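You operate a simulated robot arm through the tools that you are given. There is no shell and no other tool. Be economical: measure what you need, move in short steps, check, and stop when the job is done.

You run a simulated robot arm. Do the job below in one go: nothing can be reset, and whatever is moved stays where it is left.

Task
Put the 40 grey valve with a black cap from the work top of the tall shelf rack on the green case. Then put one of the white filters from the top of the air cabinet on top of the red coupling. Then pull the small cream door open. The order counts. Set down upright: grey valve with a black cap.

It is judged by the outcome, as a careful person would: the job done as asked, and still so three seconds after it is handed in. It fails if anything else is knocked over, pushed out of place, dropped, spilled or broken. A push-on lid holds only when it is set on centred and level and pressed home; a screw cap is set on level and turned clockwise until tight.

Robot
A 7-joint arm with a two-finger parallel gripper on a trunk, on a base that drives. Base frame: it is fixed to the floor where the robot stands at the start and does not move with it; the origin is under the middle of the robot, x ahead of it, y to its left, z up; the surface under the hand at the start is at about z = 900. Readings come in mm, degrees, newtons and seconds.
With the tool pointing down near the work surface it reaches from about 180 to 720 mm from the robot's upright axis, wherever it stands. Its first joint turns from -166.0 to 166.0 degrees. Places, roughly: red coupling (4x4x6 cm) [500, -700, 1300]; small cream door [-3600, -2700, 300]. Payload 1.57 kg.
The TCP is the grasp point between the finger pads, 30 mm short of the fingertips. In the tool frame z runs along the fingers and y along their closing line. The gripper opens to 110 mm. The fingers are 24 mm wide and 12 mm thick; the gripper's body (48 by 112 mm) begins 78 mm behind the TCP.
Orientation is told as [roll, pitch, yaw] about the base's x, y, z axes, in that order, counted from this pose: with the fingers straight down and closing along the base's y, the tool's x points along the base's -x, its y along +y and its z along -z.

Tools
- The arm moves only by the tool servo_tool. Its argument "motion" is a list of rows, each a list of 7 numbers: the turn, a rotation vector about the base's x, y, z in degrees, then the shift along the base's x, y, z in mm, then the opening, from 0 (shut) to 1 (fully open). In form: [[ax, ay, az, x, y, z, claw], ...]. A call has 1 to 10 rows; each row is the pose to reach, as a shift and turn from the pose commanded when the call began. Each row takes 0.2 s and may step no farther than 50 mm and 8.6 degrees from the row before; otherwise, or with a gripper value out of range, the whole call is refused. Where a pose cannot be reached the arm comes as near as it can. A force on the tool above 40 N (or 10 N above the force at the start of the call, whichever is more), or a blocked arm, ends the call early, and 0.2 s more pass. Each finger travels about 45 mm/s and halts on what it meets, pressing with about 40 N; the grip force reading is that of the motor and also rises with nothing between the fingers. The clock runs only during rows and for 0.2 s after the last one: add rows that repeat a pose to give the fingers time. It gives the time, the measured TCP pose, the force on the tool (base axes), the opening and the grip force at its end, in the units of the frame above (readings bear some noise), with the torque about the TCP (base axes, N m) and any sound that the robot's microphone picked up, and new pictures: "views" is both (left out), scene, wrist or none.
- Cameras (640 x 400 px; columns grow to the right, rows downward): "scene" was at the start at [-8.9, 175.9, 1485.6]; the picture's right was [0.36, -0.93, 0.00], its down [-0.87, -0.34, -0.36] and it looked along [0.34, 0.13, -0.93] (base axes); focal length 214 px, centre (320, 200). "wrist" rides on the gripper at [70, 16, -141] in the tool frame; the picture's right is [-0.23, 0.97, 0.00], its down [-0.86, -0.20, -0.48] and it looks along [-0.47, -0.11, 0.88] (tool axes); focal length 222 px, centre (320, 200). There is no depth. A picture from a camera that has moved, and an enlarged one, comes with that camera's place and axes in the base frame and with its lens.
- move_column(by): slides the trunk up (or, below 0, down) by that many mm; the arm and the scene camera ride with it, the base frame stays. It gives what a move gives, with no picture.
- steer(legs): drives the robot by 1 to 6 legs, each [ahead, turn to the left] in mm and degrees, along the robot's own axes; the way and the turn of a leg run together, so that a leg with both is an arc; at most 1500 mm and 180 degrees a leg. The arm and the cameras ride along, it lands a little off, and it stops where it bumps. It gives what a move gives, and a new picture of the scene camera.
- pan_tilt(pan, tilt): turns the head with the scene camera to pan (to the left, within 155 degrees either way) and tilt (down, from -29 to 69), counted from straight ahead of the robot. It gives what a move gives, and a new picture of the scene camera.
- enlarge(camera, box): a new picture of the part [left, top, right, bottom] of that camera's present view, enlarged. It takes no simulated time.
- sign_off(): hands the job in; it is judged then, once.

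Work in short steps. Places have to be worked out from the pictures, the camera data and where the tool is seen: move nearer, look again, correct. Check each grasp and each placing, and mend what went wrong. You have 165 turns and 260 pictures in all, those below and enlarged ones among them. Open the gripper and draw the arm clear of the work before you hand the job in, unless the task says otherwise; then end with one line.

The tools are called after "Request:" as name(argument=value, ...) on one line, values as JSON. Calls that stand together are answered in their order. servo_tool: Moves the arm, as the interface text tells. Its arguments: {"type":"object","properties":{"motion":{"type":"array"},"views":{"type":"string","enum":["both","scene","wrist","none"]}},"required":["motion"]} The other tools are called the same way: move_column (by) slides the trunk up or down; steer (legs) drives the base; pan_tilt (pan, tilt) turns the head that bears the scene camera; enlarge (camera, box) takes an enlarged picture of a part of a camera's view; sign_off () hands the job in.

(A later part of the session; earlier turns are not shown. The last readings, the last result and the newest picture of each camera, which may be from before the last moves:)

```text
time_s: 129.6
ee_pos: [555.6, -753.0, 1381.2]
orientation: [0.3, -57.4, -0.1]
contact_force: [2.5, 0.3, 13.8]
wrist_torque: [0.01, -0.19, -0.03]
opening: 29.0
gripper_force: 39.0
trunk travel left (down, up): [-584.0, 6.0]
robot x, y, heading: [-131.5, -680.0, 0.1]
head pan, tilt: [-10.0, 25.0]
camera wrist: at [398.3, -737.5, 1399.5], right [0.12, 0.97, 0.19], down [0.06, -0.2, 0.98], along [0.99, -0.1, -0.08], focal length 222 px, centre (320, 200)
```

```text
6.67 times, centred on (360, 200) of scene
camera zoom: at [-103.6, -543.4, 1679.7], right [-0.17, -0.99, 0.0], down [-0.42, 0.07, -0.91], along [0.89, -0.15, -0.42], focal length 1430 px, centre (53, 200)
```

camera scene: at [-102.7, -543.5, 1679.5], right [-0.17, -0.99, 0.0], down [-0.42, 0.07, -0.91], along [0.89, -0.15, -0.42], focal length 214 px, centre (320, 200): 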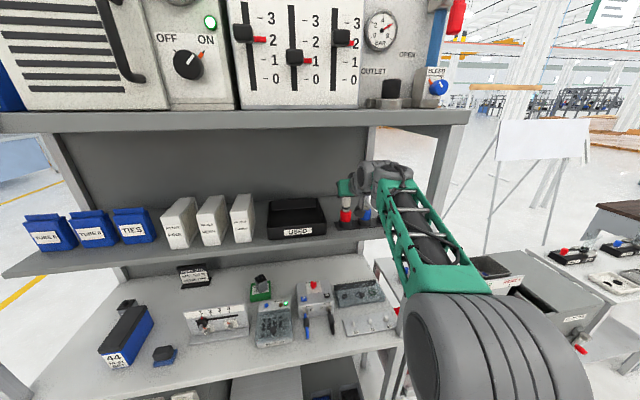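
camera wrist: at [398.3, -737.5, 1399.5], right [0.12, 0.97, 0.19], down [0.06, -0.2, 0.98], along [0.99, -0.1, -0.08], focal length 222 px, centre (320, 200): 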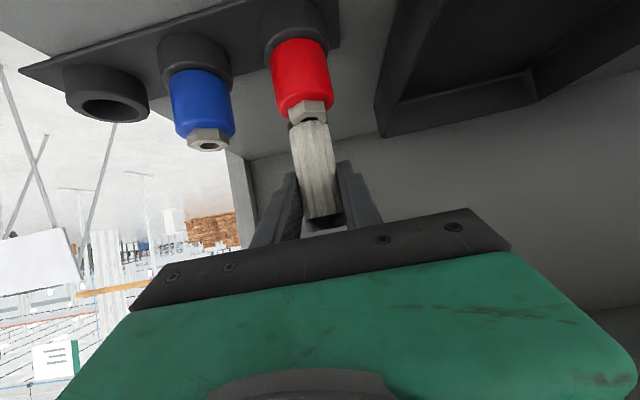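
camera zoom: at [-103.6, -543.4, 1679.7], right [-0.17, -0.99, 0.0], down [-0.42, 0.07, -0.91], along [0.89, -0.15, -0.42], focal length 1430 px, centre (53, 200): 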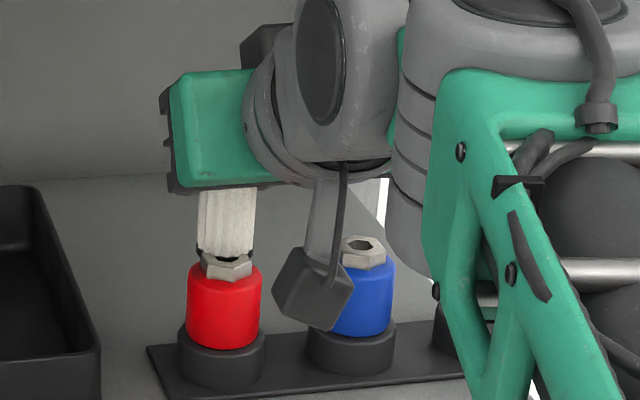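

The pictures are ambiguous about depth; I take a closer enlargement of the contact from the scene camera.

Request:
enlarge(camera="scene", box=[334, 190, 374, 215])

Request:
enlarge(camera="wrist", box=[270, 90, 350, 140])

```text
16.00 times, centred on (354, 202) of scene
camera zoom: at [-103.6, -543.4, 1679.7], right [-0.17, -0.99, 0.0], down [-0.42, 0.07, -0.91], along [0.89, -0.15, -0.42], focal length 3432 px, centre (-224, 160)
```

zoom: 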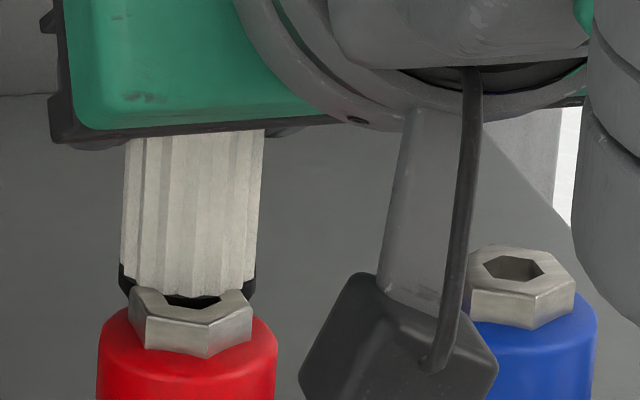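

```text
8.00 times, centred on (310, 115) of wrist
camera zoom: at [398.3, -737.5, 1399.5], right [0.12, 0.97, 0.19], down [0.06, -0.2, 0.98], along [0.99, -0.1, -0.08], focal length 1777 px, centre (400, 880)
```

zoom: 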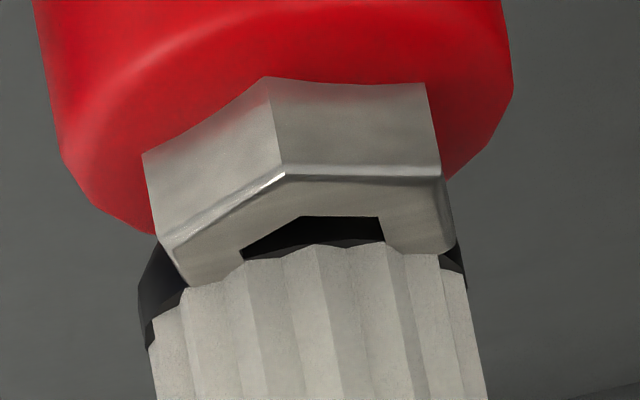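

The hex nut's near half stands in front of the filter, so the filter axis sits too far back. I raise 12 mm, shift 10 mm toward the robot, and compare.

Request:
servo_tool(motion=[[0, 0, 0, 0, 0, 8, 0.1], [0, 0, 0, 0, 0, 16, 0.1], [0, 0, 0, -10, 0, 16, 0.1], [0, 0, 0, -10, 0, 12, 0.1], [0, 0, 0, -10, 0, 12, 0.1]], views="none")

Request:
enlarge(camera="wrist", box=[260, 80, 360, 142])

Request:
enlarge(camera="scene", box=[324, 180, 384, 217])

```text
time_s: 130.8
ee_pos: [547.3, -751.5, 1389.9]
orientation: [0.4, -57.0, 0.0]
contact_force: [0.4, 0.1, 0.7]
wrist_torque: [0.02, -0.03, -0.02]
opening: 29.2
gripper_force: 38.8
trunk travel left (down, up): [-584.0, 6.0]
robot x, y, heading: [-135.9, -682.4, 0.1]
head pan, tilt: [-10.0, 25.0]
```

```text
6.40 times, centred on (310, 111) of wrist
camera zoom: at [389.3, -737.4, 1409.1], right [0.12, 0.97, 0.19], down [0.07, -0.2, 0.98], along [0.99, -0.1, -0.09], focal length 1422 px, centre (384, 770)
```

zoom: 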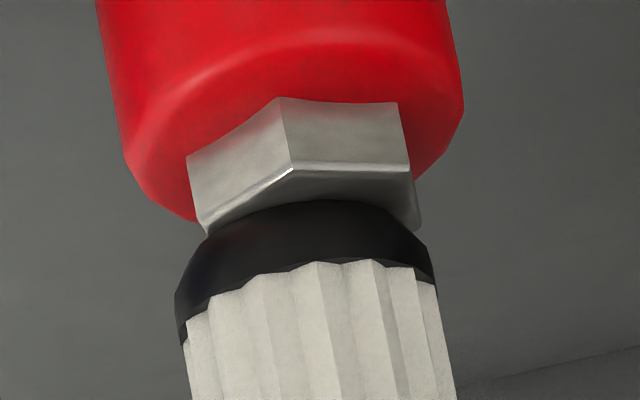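

```text
10.67 times, centred on (354, 198) of scene
camera zoom: at [-102.6, -543.5, 1679.5], right [-0.17, -0.99, 0.0], down [-0.42, 0.07, -0.91], along [0.89, -0.15, -0.42], focal length 2288 px, centre (-43, 216)
```

zoom: 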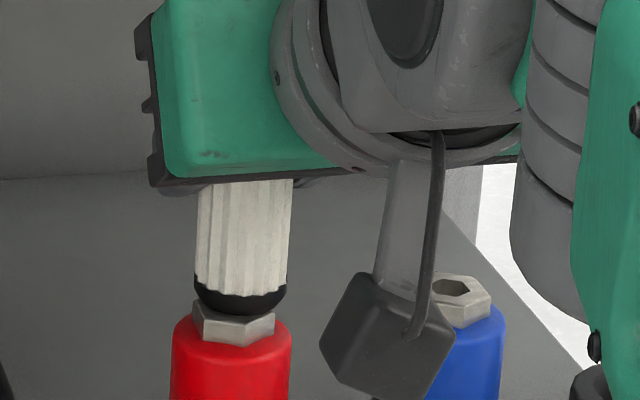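

Now the ring lies in front of the hex as it should when higher. I lower gently to contact and check again.

Request:
servo_tool(motion=[[0, 0, 0, 0, 0, -4, 0.1], [0, 0, 0, 0, 0, -7, 0.1], [0, 0, 0, 0, 0, -9, 0.1], [0, 0, 0, 0, 0, -9, 0.1]], views="none")

Request:
enlarge(camera="wrist", box=[260, 80, 360, 142])

Request:
enlarge(camera="scene", box=[324, 180, 384, 217])

```text
time_s: 131.8
ee_pos: [545.3, -752.7, 1382.0]
orientation: [0.3, -57.1, -0.1]
contact_force: [0.6, 0.0, 2.0]
wrist_torque: [-0.04, -0.02, 0.04]
opening: 29.2
gripper_force: 39.3
trunk travel left (down, up): [-584.0, 6.0]
robot x, y, heading: [-129.6, -684.2, 0.3]
head pan, tilt: [-10.0, 25.0]
```

```text
6.40 times, centred on (310, 111) of wrist
camera zoom: at [388.8, -737.3, 1400.5], right [0.12, 0.97, 0.19], down [0.06, -0.2, 0.98], along [0.99, -0.1, -0.09], focal length 1422 px, centre (384, 770)
```

zoom: 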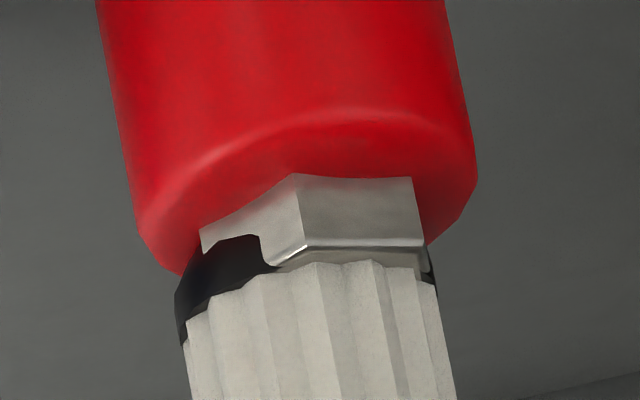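

```text
10.67 times, centred on (354, 198) of scene
camera zoom: at [-102.9, -543.5, 1679.6], right [-0.17, -0.99, 0.0], down [-0.42, 0.07, -0.91], along [0.89, -0.15, -0.42], focal length 2288 px, centre (-43, 216)
```

zoom: 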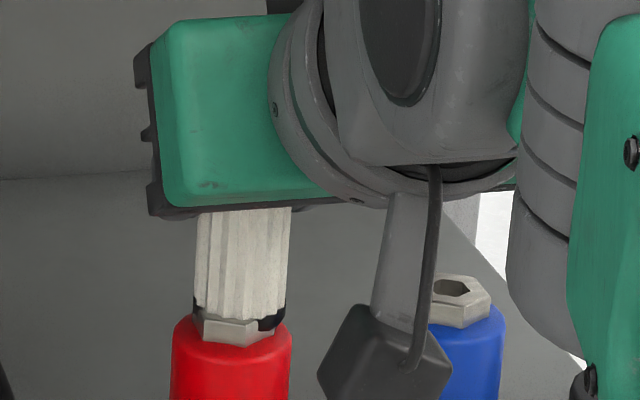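

The filter ring now matches the hex outline (centred within about a millimetre). I lower a bit more to firm contact.

Request:
servo_tool(motion=[[0, 0, 0, 0, 0, -2, 0.1], [0, 0, 0, 0, 0, -4, 0.1], [0, 0, 0, 0, 0, -4, 0.1]], views="none")

Request:
enlarge(camera="wrist", box=[260, 80, 360, 142])

```text
time_s: 132.6
ee_pos: [544.8, -752.5, 1381.5]
orientation: [0.2, -57.5, 0.0]
contact_force: [3.9, -0.5, 19.1]
wrist_torque: [-0.07, -0.26, -0.02]
opening: 29.2
gripper_force: 38.8
trunk travel left (down, up): [-584.0, 6.0]
robot x, y, heading: [-131.9, -686.0, 0.1]
head pan, tilt: [-10.0, 25.0]
```

```text
6.40 times, centred on (310, 111) of wrist
camera zoom: at [387.5, -737.3, 1399.1], right [0.12, 0.97, 0.19], down [0.06, -0.2, 0.98], along [0.99, -0.11, -0.08], focal length 1422 px, centre (384, 770)
```

zoom: 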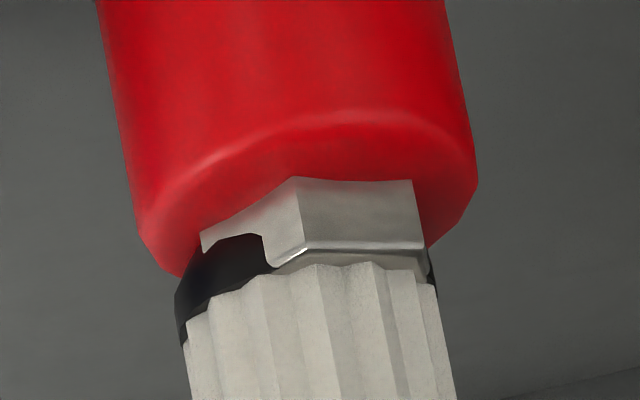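

Firm contact at 19 N. I fine-tune: lift, shift (-2, +1), lower to light contact.

Request:
servo_tool(motion=[[0, 0, 0, 0, 0, 8, 0.1], [0, 0, 0, -2, 1, 8, 0.1], [0, 0, 0, -2, 1, 4, 0.1], [0, 0, 0, -2, 1, 1, 0.1], [0, 0, 0, -2, 1, 1, 0.1]], views="none")

Request:
enlarge(camera="wrist", box=[260, 80, 360, 142])

```text
time_s: 133.8
ee_pos: [541.9, -751.2, 1379.9]
orientation: [0.3, -57.4, 0.0]
contact_force: [2.0, 0.0, 17.7]
wrist_torque: [-0.09, -0.2, -0.03]
opening: 29.0
gripper_force: 38.7
trunk travel left (down, up): [-584.0, 6.0]
robot x, y, heading: [-131.0, -681.3, 0.1]
head pan, tilt: [-10.0, 25.0]
```

```text
6.40 times, centred on (310, 111) of wrist
camera zoom: at [385.6, -736.3, 1399.3], right [0.12, 0.97, 0.19], down [0.06, -0.2, 0.98], along [0.99, -0.11, -0.08], focal length 1422 px, centre (384, 770)
```

zoom: 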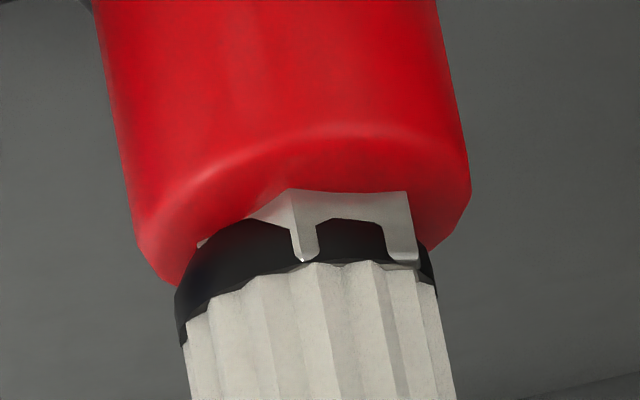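

Now it is centred: only the hex corners peek out. I relieve the press and open the fingers.

Request:
servo_tool(motion=[[0, 0, 0, 0, 0, 2, 0.1], [0, 0, 0, 0, 0, 3, 0.2], [0, 0, 0, 0, 0, 3, 0.28], [0, 0, 0, 0, 0, 3, 0.36], [0, 0, 0, 0, 0, 3, 0.44], [0, 0, 0, 0, 0, 3, 0.44]], views="wrist")

Request:
enlarge(camera="wrist", box=[220, 60, 420, 185])

```text
time_s: 135.2
ee_pos: [544.7, -752.5, 1380.3]
orientation: [0.4, -57.0, -0.2]
contact_force: [-0.5, 1.1, -0.2]
wrist_torque: [0.05, 0.03, 0.05]
opening: 48.5
gripper_force: 0.1
trunk travel left (down, up): [-584.0, 6.0]
robot x, y, heading: [-137.7, -682.4, 0.3]
head pan, tilt: [-10.0, 25.0]
camera wrist: at [386.9, -736.6, 1399.7], right [0.12, 0.97, 0.19], down [0.07, -0.2, 0.98], along [0.99, -0.1, -0.09], focal length 222 px, centre (320, 200)
```

wrist: 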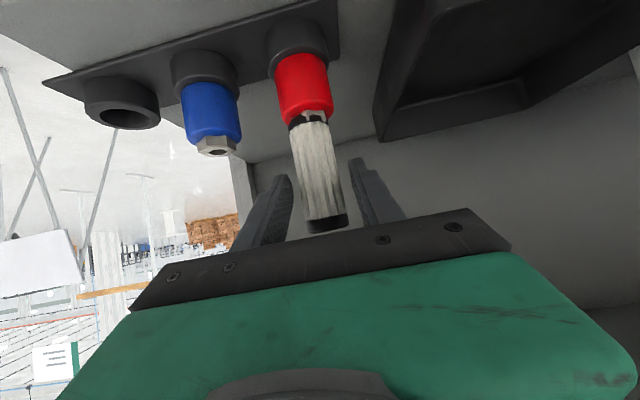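

```text
3.20 times, centred on (320, 122) of wrist
camera zoom: at [386.9, -736.6, 1399.7], right [0.12, 0.97, 0.19], down [0.07, -0.2, 0.98], along [0.99, -0.1, -0.09], focal length 711 px, centre (320, 448)
```

zoom: 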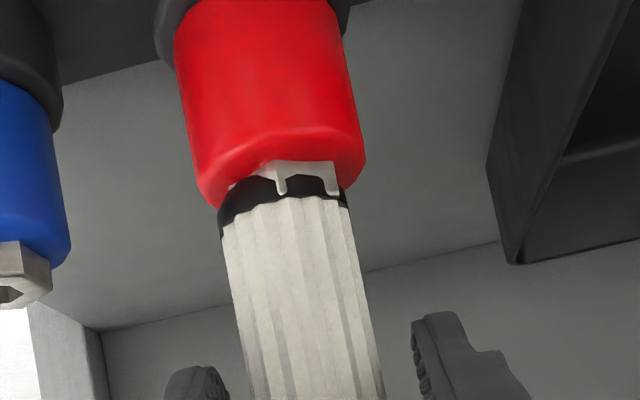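

It stands by itself, free of the fingers. I withdraw along the tool axis.

Request:
servo_tool(motion=[[0, 0, 0, -17, 0, 11, 0.44], [0, 0, 0, -42, 0, 27, 0.44], [0, 0, 0, -80, 0, 40, 0.44], [0, 0, 0, -120, 0, 45, 0.44], [0, 0, 0, -150, 0, 45, 0.44], [0, 0, 0, -150, 0, 45, 0.44]], views="both")

Request:
enlarge(camera="wrist", box=[220, 60, 420, 185])

```text
time_s: 136.6
ee_pos: [392.2, -751.7, 1424.0]
orientation: [0.3, -56.9, -0.2]
contact_force: [0.3, 0.1, 0.4]
wrist_torque: [0.0, 0.0, 0.02]
opening: 48.0
gripper_force: 0.0
trunk travel left (down, up): [-584.0, 6.0]
robot x, y, heading: [-131.8, -681.5, 0.2]
head pan, tilt: [-10.0, 25.0]
camera scene: at [-102.6, -543.6, 1679.5], right [-0.17, -0.99, 0.0], down [-0.42, 0.07, -0.91], along [0.89, -0.15, -0.42], focal length 214 px, centre (320, 200)
camera wrist: at [236.1, -736.9, 1444.4], right [0.12, 0.97, 0.19], down [0.07, -0.2, 0.98], along [0.99, -0.11, -0.09], focal length 222 px, centre (320, 200)
```

scene: 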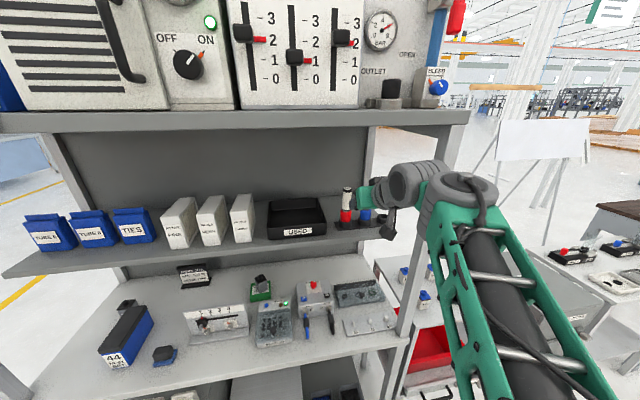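
wrist: 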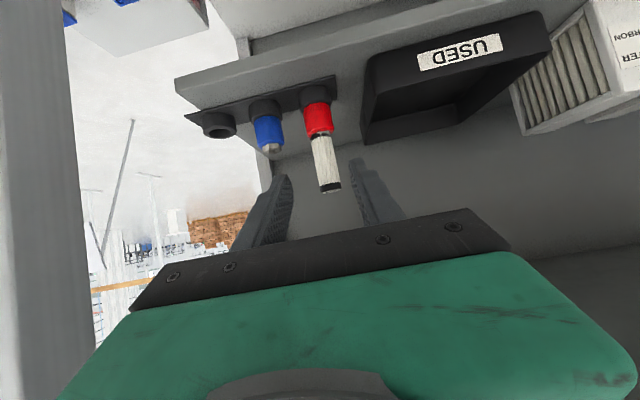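

```text
3.20 times, centred on (320, 122) of wrist
camera zoom: at [236.1, -736.9, 1444.4], right [0.12, 0.97, 0.19], down [0.07, -0.2, 0.98], along [0.99, -0.11, -0.09], focal length 711 px, centre (320, 448)
```

zoom: 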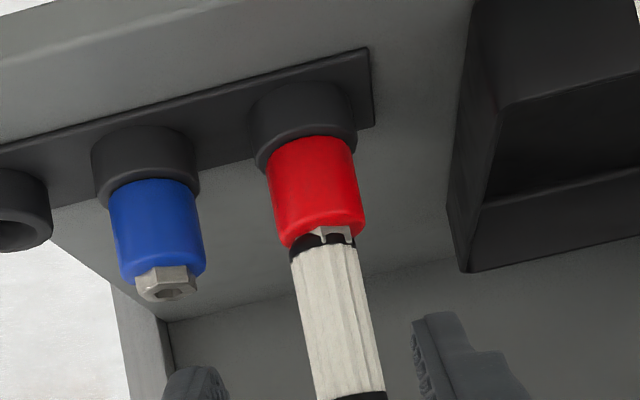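

Filter placed. Now the door: I back off and turn toward (-3600, -2700) to survey.

Request:
steer(legs=[[-300, 0], [0, -148]])

Request:
pan_tilt(pan=0, tilt=15)

```text
time_s: 144.8
ee_pos: [-914.5, -903.9, 1425.0]
orientation: [0.4, -57.0, -148.2]
contact_force: [0.3, -0.6, -0.5]
wrist_torque: [-0.03, 0.01, 0.06]
opening: 48.3
gripper_force: 0.0
trunk travel left (down, up): [-584.0, 6.0]
robot x, y, heading: [-432.2, -681.9, -147.7]
head pan, tilt: [-10.0, 25.0]
camera scene: at [-385.5, -817.1, 1679.5], right [-0.38, 0.93, 0.0], down [0.39, 0.16, -0.91], along [-0.84, -0.34, -0.42], focal length 214 px, centre (320, 200)
```

scene: 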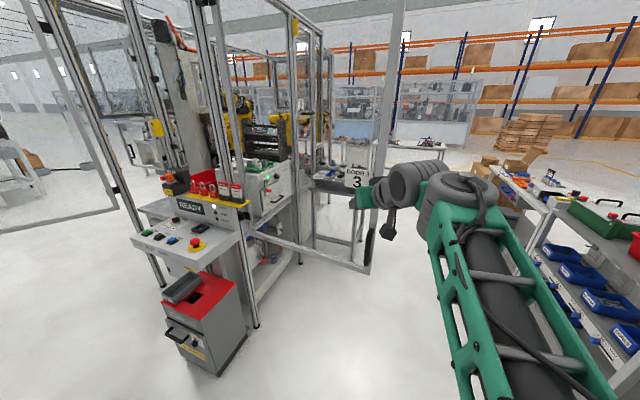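

```text
time_s: 145.5
ee_pos: [-914.2, -902.8, 1425.3]
orientation: [0.4, -57.0, -148.3]
contact_force: [1.0, 1.2, -0.7]
wrist_torque: [0.02, -0.03, 0.0]
opening: 48.4
gripper_force: 0.1
trunk travel left (down, up): [-584.0, 6.0]
robot x, y, heading: [-432.5, -685.2, -147.9]
head pan, tilt: [0.0, 15.0]
camera scene: at [-379.2, -832.0, 1695.7], right [-0.53, 0.85, 0.0], down [0.22, 0.14, -0.97], along [-0.82, -0.51, -0.26], focal length 214 px, centre (320, 200)
```

scene: 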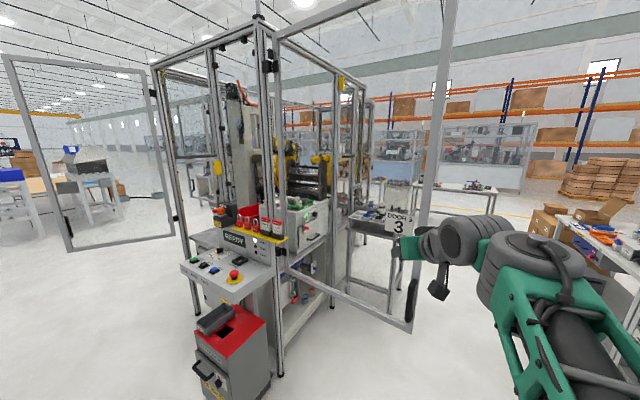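

An open cell door frame is in the way. I enlarge the view in the target direction.

Request:
enlarge(camera="scene", box=[240, 160, 480, 310])

```text
2.67 times, centred on (360, 235) of scene
camera zoom: at [-379.2, -832.0, 1695.7], right [-0.53, 0.85, 0.0], down [0.22, 0.14, -0.97], along [-0.82, -0.51, -0.26], focal length 572 px, centre (213, 107)
```

zoom: 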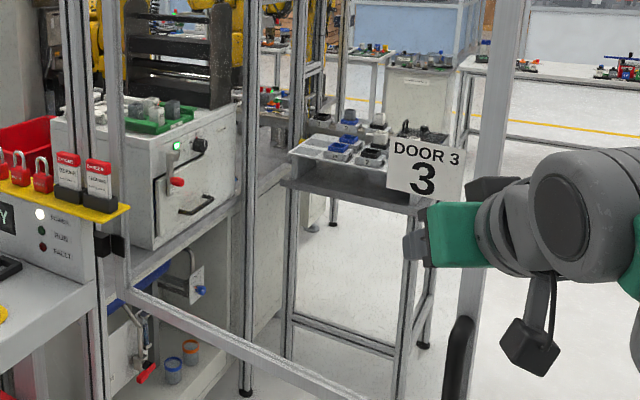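

The target is behind the cell. I lower the trunk and drive west along the aisle, keeping clear of the open door frame.

Request:
move_column(by=-400)

Request:
steer(legs=[[0, -42.4], [1492, 0]])

Request:
pan_tilt(pan=60, tilt=15)

```text
time_s: 149.3
ee_pos: [-914.6, -903.5, 1025.0]
orientation: [0.4, -57.0, -148.2]
contact_force: [0.0, 0.4, -0.1]
wrist_torque: [0.01, 0.03, 0.01]
opening: 48.1
gripper_force: 0.1
trunk travel left (down, up): [-184.0, 406.0]
robot x, y, heading: [-435.3, -681.8, -148.1]
head pan, tilt: [0.0, 15.0]
```

```text
time_s: 158.6
ee_pos: [-2393.7, -261.6, 1025.8]
orientation: [0.5, -57.1, 169.5]
contact_force: [0.0, 0.0, 0.4]
wrist_torque: [0.01, 0.01, -0.02]
opening: 48.4
gripper_force: 0.1
trunk travel left (down, up): [-184.0, 406.0]
robot x, y, heading: [-1893.5, -423.3, 170.1]
head pan, tilt: [0.0, 15.0]
camera scene: at [-1951.3, -568.8, 1295.8], right [0.18, 0.98, 0.0], down [0.25, -0.05, -0.97], along [-0.95, 0.17, -0.26], focal length 214 px, centre (320, 200)
```

scene: 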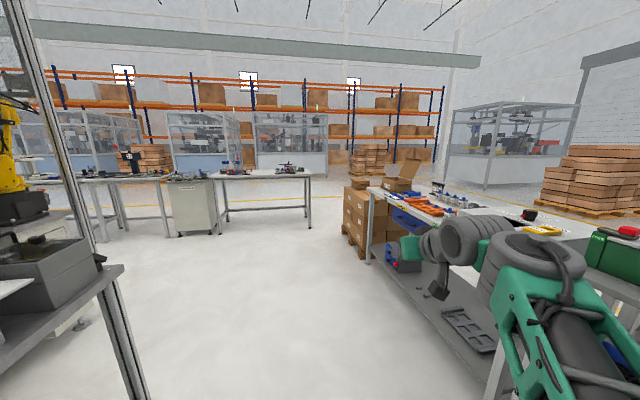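

```text
time_s: 159.9
ee_pos: [-2393.2, -261.3, 1024.1]
orientation: [0.3, -57.0, 169.4]
contact_force: [0.2, -0.6, -0.8]
wrist_torque: [0.0, 0.0, 0.03]
opening: 48.4
gripper_force: 0.0
trunk travel left (down, up): [-184.0, 406.0]
robot x, y, heading: [-1891.7, -420.9, 170.0]
head pan, tilt: [60.0, 15.0]
camera scene: at [-1919.8, -656.6, 1295.8], right [-0.76, 0.65, 0.0], down [0.17, 0.2, -0.97], along [-0.62, -0.74, -0.26], focal length 214 px, centre (320, 200)
```

scene: 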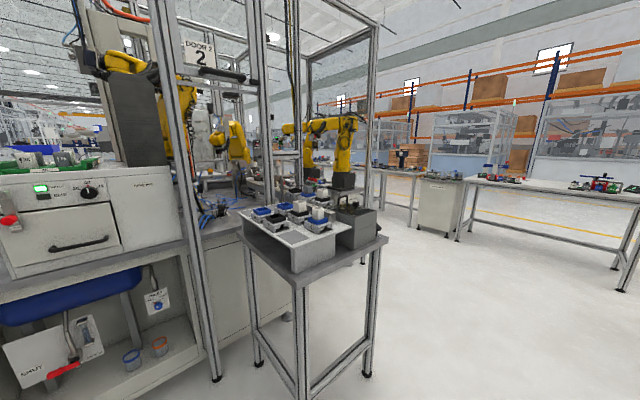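

I drive further west, clear of the side table, and look again.

Request:
steer(legs=[[0, 22], [1300, 0]])

Request:
pan_tilt(pan=70, tilt=20)

```text
time_s: 167.6
ee_pos: [-3699.7, -724.8, 1025.7]
orientation: [0.3, -56.9, -168.8]
contact_force: [-0.2, -0.1, 0.7]
wrist_torque: [0.0, 0.04, 0.04]
opening: 48.1
gripper_force: 0.1
trunk travel left (down, up): [-184.0, 406.0]
robot x, y, heading: [-3171.4, -684.1, -168.5]
head pan, tilt: [60.0, 15.0]
camera scene: at [-3112.7, -914.8, 1295.8], right [-0.95, 0.32, 0.0], down [0.08, 0.25, -0.97], along [-0.3, -0.92, -0.26], focal length 214 px, centre (320, 200)
```

scene: 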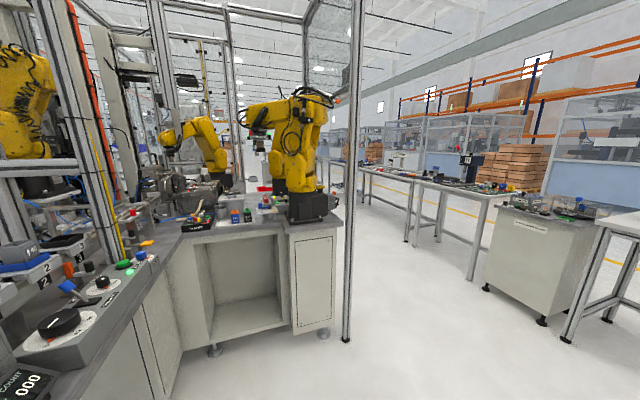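

```text
time_s: 168.4
ee_pos: [-3700.3, -722.2, 1024.9]
orientation: [0.3, -57.1, -168.9]
contact_force: [0.3, -0.5, -0.5]
wrist_torque: [0.0, 0.0, -0.03]
opening: 48.3
gripper_force: 0.0
trunk travel left (down, up): [-184.0, 406.0]
robot x, y, heading: [-3171.8, -690.4, -168.5]
head pan, tilt: [70.0, 20.0]
camera scene: at [-3096.9, -918.3, 1287.7], right [-0.99, 0.15, 0.0], down [0.05, 0.34, -0.94], along [-0.14, -0.93, -0.34], focal length 214 px, centre (320, 200)
```

scene: 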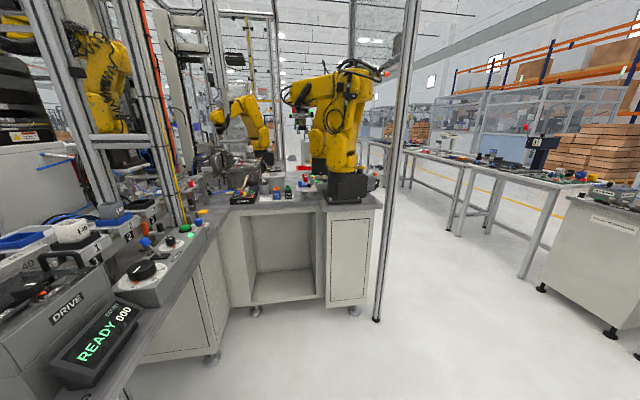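

The small cream door is visible beneath the cell table (right of the recess). I enlarge it.

Request:
enlarge(camera="scene", box=[230, 190, 410, 330])

```text
2.86 times, centred on (320, 260) of scene
camera zoom: at [-3096.9, -918.3, 1287.7], right [-0.99, 0.15, 0.0], down [0.05, 0.34, -0.94], along [-0.14, -0.93, -0.34], focal length 613 px, centre (320, 29)
```

zoom: 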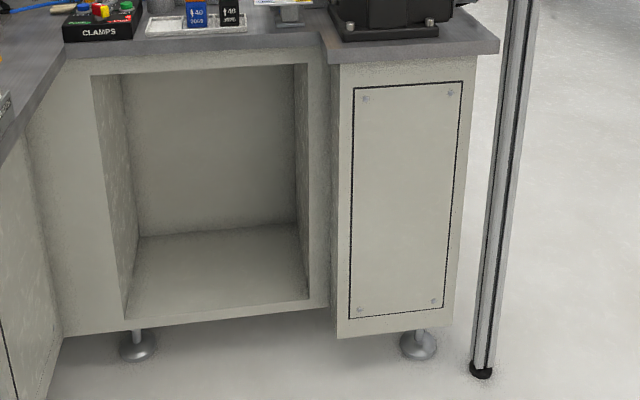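

That panel is screwed on; the door must be on the cabinet's west side near (-3600, -2700). I drive around into the west corridor.

Request:
steer(legs=[[0, 29], [1000, 0], [550, 0], [0, 49.5]])

Request:
pan_tilt(pan=45, tilt=25)

```text
time_s: 180.0
ee_pos: [-4406.6, -2238.1, 1025.1]
orientation: [0.4, -57.0, -89.6]
contact_force: [-0.3, 0.3, -0.2]
wrist_torque: [0.03, -0.04, 0.01]
opening: 48.4
gripper_force: 0.0
trunk travel left (down, up): [-184.0, 406.0]
robot x, y, heading: [-4343.1, -1710.5, -89.2]
head pan, tilt: [70.0, 20.0]
camera scene: at [-4101.7, -1679.6, 1287.6], right [-0.33, -0.94, 0.0], down [-0.32, 0.11, -0.94], along [0.89, -0.31, -0.34], focal length 214 px, centre (320, 200)
```

scene: 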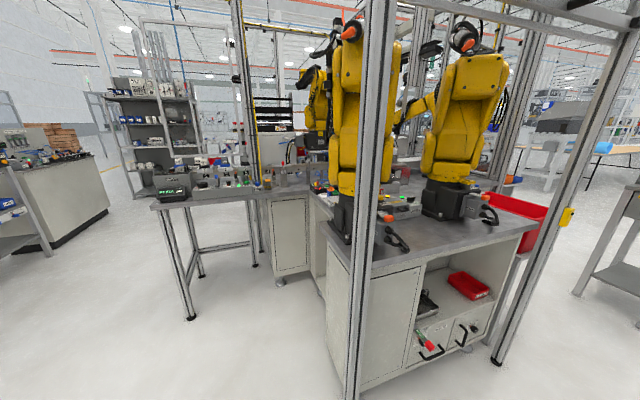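

```text
time_s: 180.9
ee_pos: [-4405.5, -2237.9, 1024.7]
orientation: [0.3, -57.0, -89.6]
contact_force: [-0.7, 0.2, 0.6]
wrist_torque: [0.03, 0.07, 0.01]
opening: 48.5
gripper_force: 0.0
trunk travel left (down, up): [-184.0, 406.0]
robot x, y, heading: [-4342.8, -1709.0, -89.3]
head pan, tilt: [45.0, 25.0]
camera scene: at [-4123.6, -1713.1, 1279.6], right [-0.7, -0.72, 0.0], down [-0.3, 0.29, -0.91], along [0.65, -0.63, -0.42], focal length 214 px, centre (320, 200)
```

scene: 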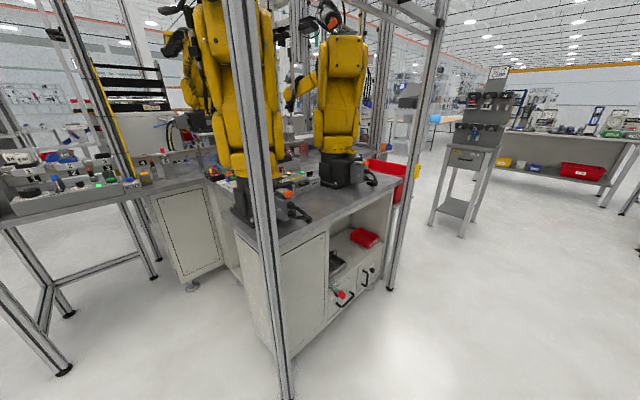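

The west face shows a lower part with small doors/handles. I enlarge it.

Request:
enlarge(camera="scene", box=[230, 200, 410, 370])

```text
2.35 times, centred on (320, 285) of scene
camera zoom: at [-4123.6, -1713.1, 1279.6], right [-0.7, -0.72, 0.0], down [-0.3, 0.29, -0.91], along [0.65, -0.63, -0.42], focal length 505 px, centre (320, 0)
```

zoom: 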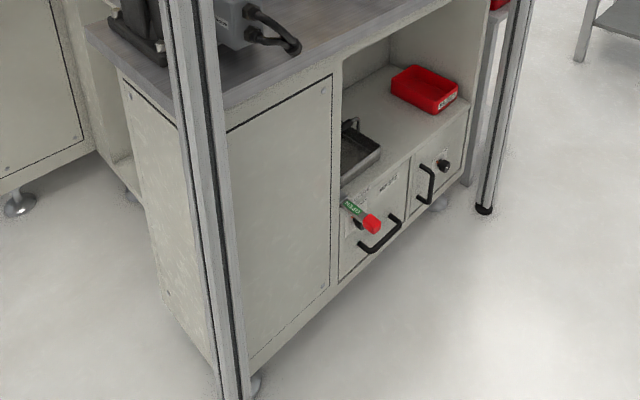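

The small door with a vertical handle and black knob is at about (-3610, -2600, 300). I drive to face it.

Request:
steer(legs=[[0, -7], [940, 0], [0, 96.3]])

Request:
pan_tilt(pan=0, tilt=45)

```text
time_s: 190.5
ee_pos: [-3924.5, -2716.7, 1025.3]
orientation: [0.4, -57.0, -0.6]
contact_force: [0.1, -0.2, 0.2]
wrist_torque: [0.0, 0.02, -0.03]
opening: 48.5
gripper_force: 0.0
trunk travel left (down, up): [-184.0, 406.0]
robot x, y, heading: [-4450.0, -2644.0, 0.1]
head pan, tilt: [45.0, 25.0]
camera scene: at [-4444.4, -2423.2, 1279.5], right [0.7, -0.71, 0.0], down [-0.3, -0.3, -0.91], along [0.64, 0.64, -0.42], focal length 214 px, centre (320, 200)
```

scene: 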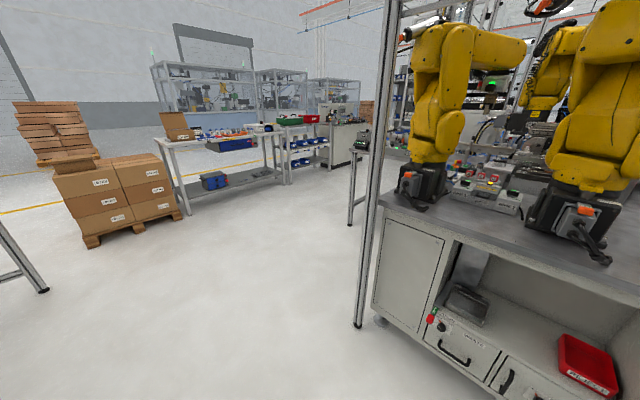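

```text
time_s: 191.6
ee_pos: [-3925.9, -2715.9, 1025.5]
orientation: [0.4, -56.9, -0.6]
contact_force: [-0.3, 0.4, 0.5]
wrist_torque: [0.01, 0.01, 0.0]
opening: 48.5
gripper_force: 0.0
trunk travel left (down, up): [-184.0, 406.0]
robot x, y, heading: [-4447.5, -2644.9, 0.0]
head pan, tilt: [0.0, 45.0]
camera scene: at [-4428.5, -2488.4, 1249.0], right [0.0, -1.0, 0.0], down [-0.71, 0.0, -0.71], along [0.71, 0.0, -0.71], focal length 214 px, centre (320, 200)
```

scene: 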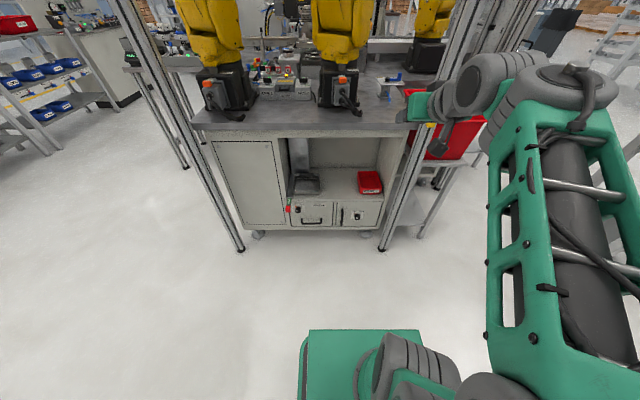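

Request:
enlarge(camera="scene", box=[270, 160, 400, 245])

```text
4.71 times, centred on (335, 202) of scene
camera zoom: at [-4428.5, -2488.4, 1249.0], right [0.0, -1.0, 0.0], down [-0.71, 0.0, -0.71], along [0.71, 0.0, -0.71], focal length 1009 px, centre (249, 188)
```

zoom: 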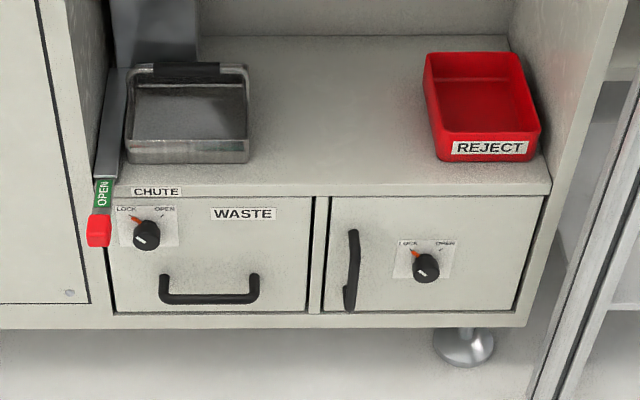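

The door has a LOCK/OPEN knob (now on LOCK) and a vertical handle at its left edge, hinges at right. I lower the trunk fully and start lowering the arm.

Request:
move_column(by=-184)

Request:
servo_tool(motion=[[0, 0, 0, 20, 0, -40, 0.44], [0, 0, 0, 40, 0, -80, 0.44], [0, -4, 0, 50, 0, -125, 0.44], [0, -8, 0, 60, 0, -170, 0.44], [0, -12, 0, 65, 0, -215, 0.44], [0, -16, 0, 70, 0, -260, 0.44], [0, -20, 0, 75, 0, -300, 0.44], [0, -20, 0, 75, 0, -300, 0.44]])

```text
time_s: 193.6
ee_pos: [-3925.4, -2716.4, 840.9]
orientation: [0.3, -57.0, -0.7]
contact_force: [0.2, -0.8, 0.5]
wrist_torque: [0.0, -0.03, -0.03]
opening: 48.5
gripper_force: 0.0
trunk travel left (down, up): [0.0, 590.0]
robot x, y, heading: [-4448.0, -2643.5, -0.2]
head pan, tilt: [0.0, 45.0]
```

```text
time_s: 195.4
ee_pos: [-3850.5, -2716.6, 539.8]
orientation: [1.2, -76.9, -1.4]
contact_force: [0.3, -1.1, 0.9]
wrist_torque: [0.0, 0.0, -0.01]
opening: 48.2
gripper_force: 0.1
trunk travel left (down, up): [0.0, 590.0]
robot x, y, heading: [-4448.0, -2641.4, -0.2]
head pan, tilt: [0.0, 45.0]
camera scene: at [-4428.5, -2488.5, 1065.0], right [0.0, -1.0, 0.0], down [-0.71, 0.0, -0.71], along [0.71, 0.0, -0.71], focal length 214 px, centre (320, 200)
camera wrist: at [-4003.6, -2700.4, 504.7], right [0.05, 0.97, 0.23], down [-0.28, -0.2, 0.94], along [0.96, -0.11, 0.26], focal length 222 px, centre (320, 200)
```

scene: 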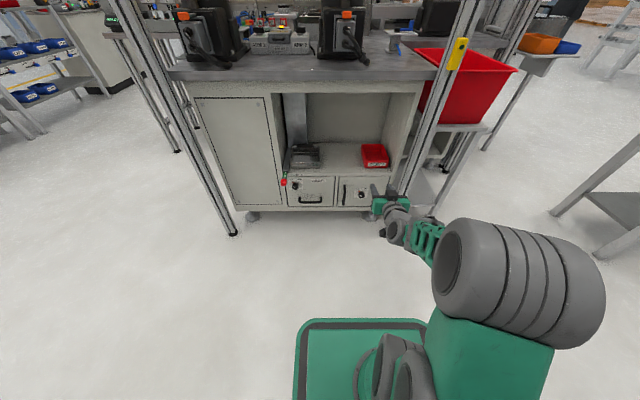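
wrist: 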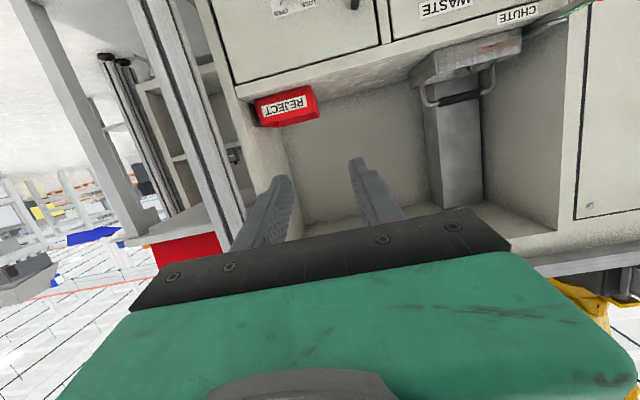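

Good. I lower to about z 310 and tilt nearly horizontal.

Request:
servo_tool(motion=[[0, 0, 0, 0, 0, -45, 0.5], [0, -3, 0, 5, 0, -90, 0.6], [0, -6, 0, 10, 0, -135, 0.6], [0, -9, 0, 15, 0, -180, 0.6], [0, -11, 0, 20, 0, -225, 0.6], [0, -11, 0, 20, 0, -225, 0.6]])

Request:
enlarge(camera="scene", box=[280, 160, 400, 235])

```text
time_s: 196.8
ee_pos: [-3831.5, -2715.9, 315.3]
orientation: [9.2, -88.0, -9.4]
contact_force: [0.0, -0.6, 0.6]
wrist_torque: [-0.01, -0.04, -0.03]
opening: 66.1
gripper_force: 0.1
trunk travel left (down, up): [0.0, 590.0]
robot x, y, heading: [-4450.3, -2642.3, -0.2]
head pan, tilt: [0.0, 45.0]
camera scene: at [-4428.5, -2488.5, 1065.0], right [0.0, -1.0, 0.0], down [-0.71, 0.0, -0.71], along [0.71, 0.0, -0.71], focal length 214 px, centre (320, 200)
camera wrist: at [-3974.7, -2700.2, 252.4], right [0.01, 0.97, 0.23], down [-0.45, -0.2, 0.87], along [0.89, -0.11, 0.43], focal length 222 px, centre (320, 200)
```

scene: 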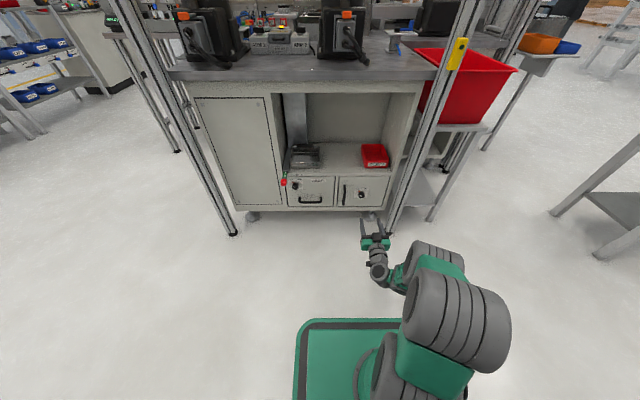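
wrist: 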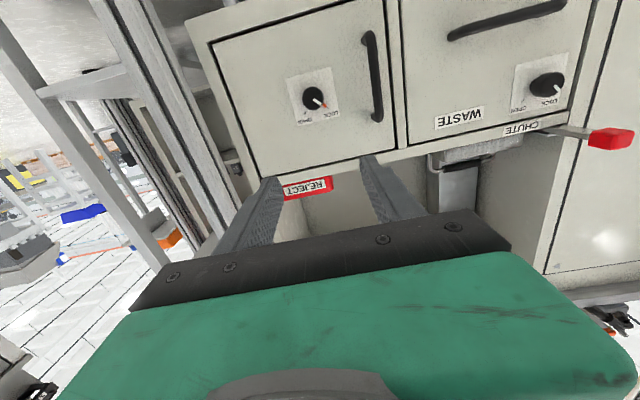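

```text
5.33 times, centred on (340, 198) of scene
camera zoom: at [-4428.5, -2488.5, 1065.0], right [0.0, -1.0, 0.0], down [-0.71, 0.0, -0.71], along [0.71, 0.0, -0.71], focal length 1144 px, centre (213, 213)
```

zoom: 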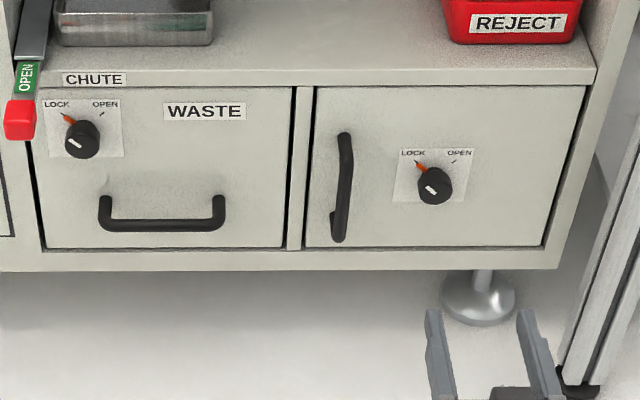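

Knob face is at about (-3592, -2713, 268), door face x ≈ -3572, handle at y -2618, z 208–343. I line up in front of the knob.

Request:
servo_tool(motion=[[0, 0, 0, 30, 1, -20, 0.6], [0, 0, 0, 65, 3, -40, 0.6], [0, 0, 0, 105, 3, -47, 0.6], [0, 0, 0, 145, 3, -47, 0.6], [0, 0, 0, 145, 3, -47, 0.6]])

Request:
enlarge(camera="scene", box=[310, 160, 400, 216])

Request:
enlarge(camera="wrist", box=[220, 0, 460, 200])

```text
time_s: 198.0
ee_pos: [-3683.9, -2714.6, 269.1]
orientation: [9.1, -87.9, -9.2]
contact_force: [-0.1, 0.1, -0.7]
wrist_torque: [-0.01, -0.02, 0.0]
opening: 65.7
gripper_force: 0.0
trunk travel left (down, up): [0.0, 590.0]
robot x, y, heading: [-4452.9, -2641.7, -0.1]
head pan, tilt: [0.0, 45.0]
camera scene: at [-4428.5, -2488.5, 1065.0], right [0.0, -1.0, 0.0], down [-0.71, 0.0, -0.71], along [0.71, 0.0, -0.71], focal length 214 px, centre (320, 200)
camera wrist: at [-3828.0, -2698.3, 205.3], right [0.01, 0.97, 0.23], down [-0.45, -0.2, 0.87], along [0.89, -0.11, 0.43], focal length 222 px, centre (320, 200)
```

scene: 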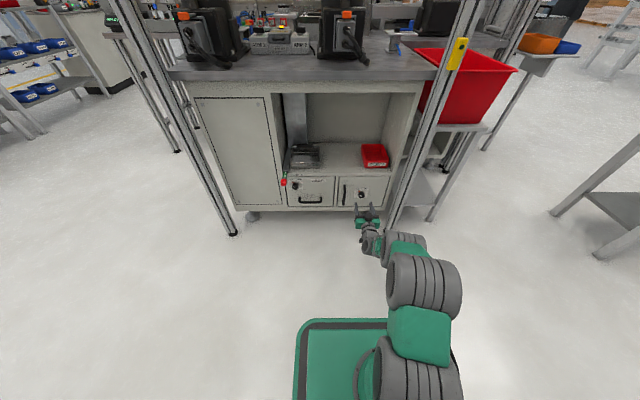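
wrist: 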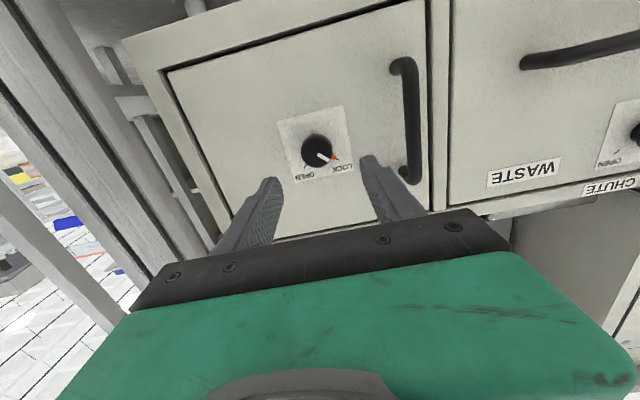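

```text
7.11 times, centred on (355, 188) of scene
camera zoom: at [-4428.5, -2488.5, 1065.0], right [0.0, -1.0, 0.0], down [-0.71, 0.0, -0.71], along [0.71, 0.0, -0.71], focal length 1525 px, centre (71, 285)
```

zoom: 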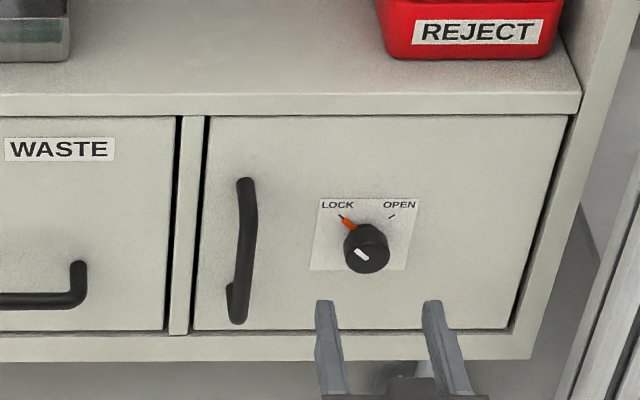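

```text
2.00 times, centred on (340, 100) of wrist
camera zoom: at [-3828.0, -2698.3, 205.3], right [0.01, 0.97, 0.23], down [-0.45, -0.2, 0.87], along [0.89, -0.11, 0.43], focal length 444 px, centre (280, 400)
```

zoom: 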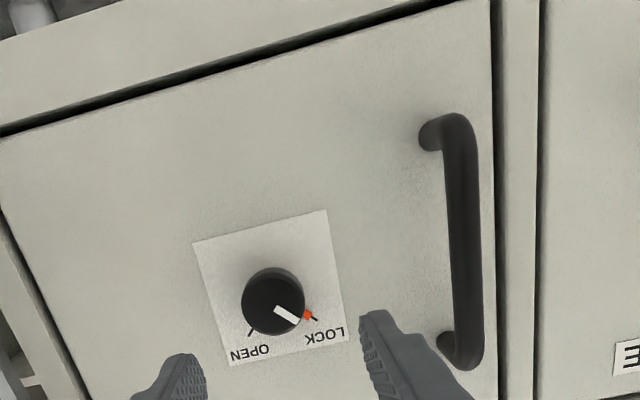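

Aligned within a few mm. I shift y by -3 and advance so the tips overlap the knob.

Request:
servo_tool(motion=[[0, 0, 0, 25, -3, -1, 0.6], [0, 0, 0, 50, -3, -1, 0.6], [0, 0, 0, 67, -3, -1, 0.6], [0, 0, 0, 67, -3, -1, 0.6]], views="wrist")

Request:
enlarge(camera="scene", box=[330, 170, 390, 207])

Request:
enlarge(camera="wrist", box=[220, 80, 420, 230])

```text
time_s: 199.0
ee_pos: [-3618.2, -2717.9, 267.9]
orientation: [8.6, -88.1, -8.9]
contact_force: [0.0, 0.4, 0.0]
wrist_torque: [0.03, 0.0, -0.01]
opening: 66.0
gripper_force: 0.0
trunk travel left (down, up): [0.0, 590.0]
robot x, y, heading: [-4446.3, -2643.0, -0.4]
head pan, tilt: [0.0, 45.0]
camera wrist: at [-3761.9, -2700.5, 204.2], right [0.01, 0.97, 0.23], down [-0.45, -0.2, 0.87], along [0.89, -0.11, 0.43], focal length 222 px, centre (320, 200)
```

wrist: 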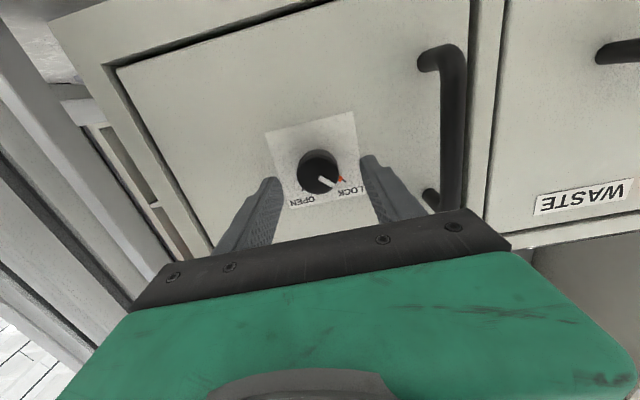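

```text
10.67 times, centred on (360, 188) of scene
camera zoom: at [-4428.4, -2488.5, 1065.0], right [0.0, -1.0, 0.0], down [-0.71, 0.0, -0.71], along [0.71, 0.0, -0.71], focal length 2288 px, centre (-107, 323)
```

zoom: 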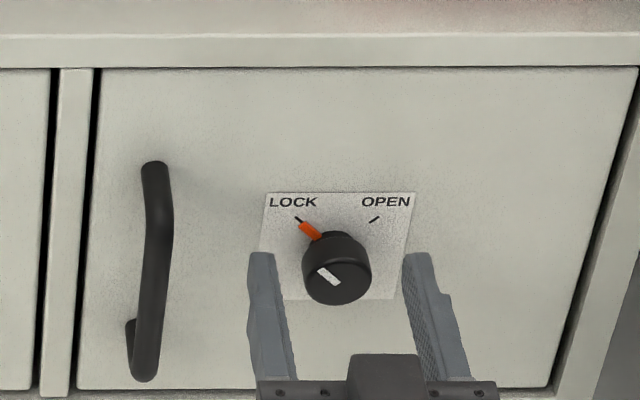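

```text
2.67 times, centred on (320, 155) of wrist
camera zoom: at [-3761.9, -2700.5, 204.2], right [0.01, 0.97, 0.23], down [-0.45, -0.2, 0.87], along [0.89, -0.11, 0.43], focal length 592 px, centre (320, 320)
```

zoom: 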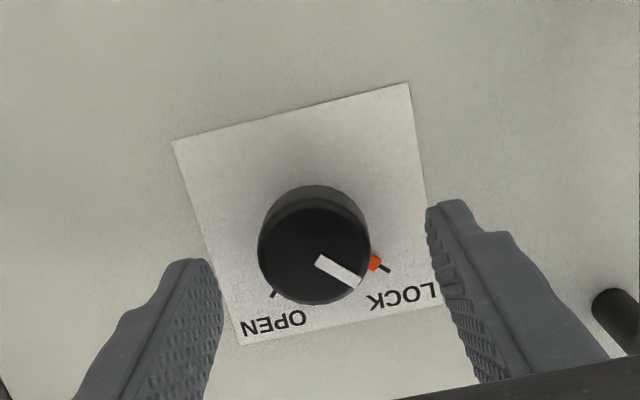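

Centred on the knob. I advance 10 mm more and close on it.

Request:
servo_tool(motion=[[0, 0, 0, 6, 0, -1, 0.6], [0, 0, 0, 11, 0, -2, 0.6], [0, 0, 0, 11, 0, -2, 0.5], [0, 0, 0, 11, 0, -2, 0.35], [0, 0, 0, 11, 0, -2, 0.25], [0, 0, 0, 11, 0, -2, 0.2], [0, 0, 0, 11, 0, -2, 0.2]], views="wrist")

```text
time_s: 200.6
ee_pos: [-3606.4, -2717.2, 266.7]
orientation: [8.6, -88.0, -8.8]
contact_force: [3.0, -2.9, -0.6]
wrist_torque: [-0.03, 0.08, 0.47]
opening: 33.6
gripper_force: 37.3
trunk travel left (down, up): [0.0, 590.0]
robot x, y, heading: [-4450.1, -2643.8, -0.1]
head pan, tilt: [0.0, 45.0]
camera wrist: at [-3750.9, -2701.1, 202.3], right [0.01, 0.97, 0.23], down [-0.45, -0.2, 0.87], along [0.89, -0.11, 0.43], focal length 222 px, centre (320, 200)
```

wrist: 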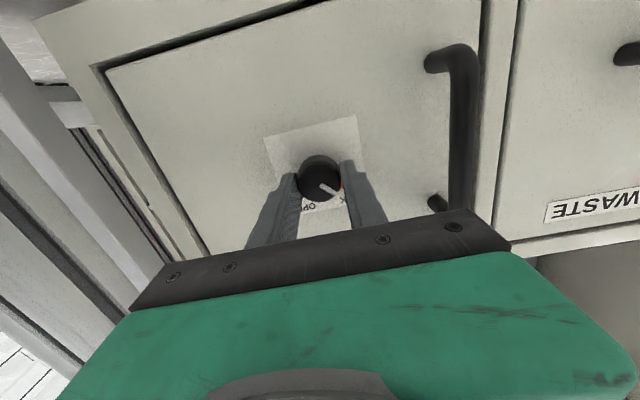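

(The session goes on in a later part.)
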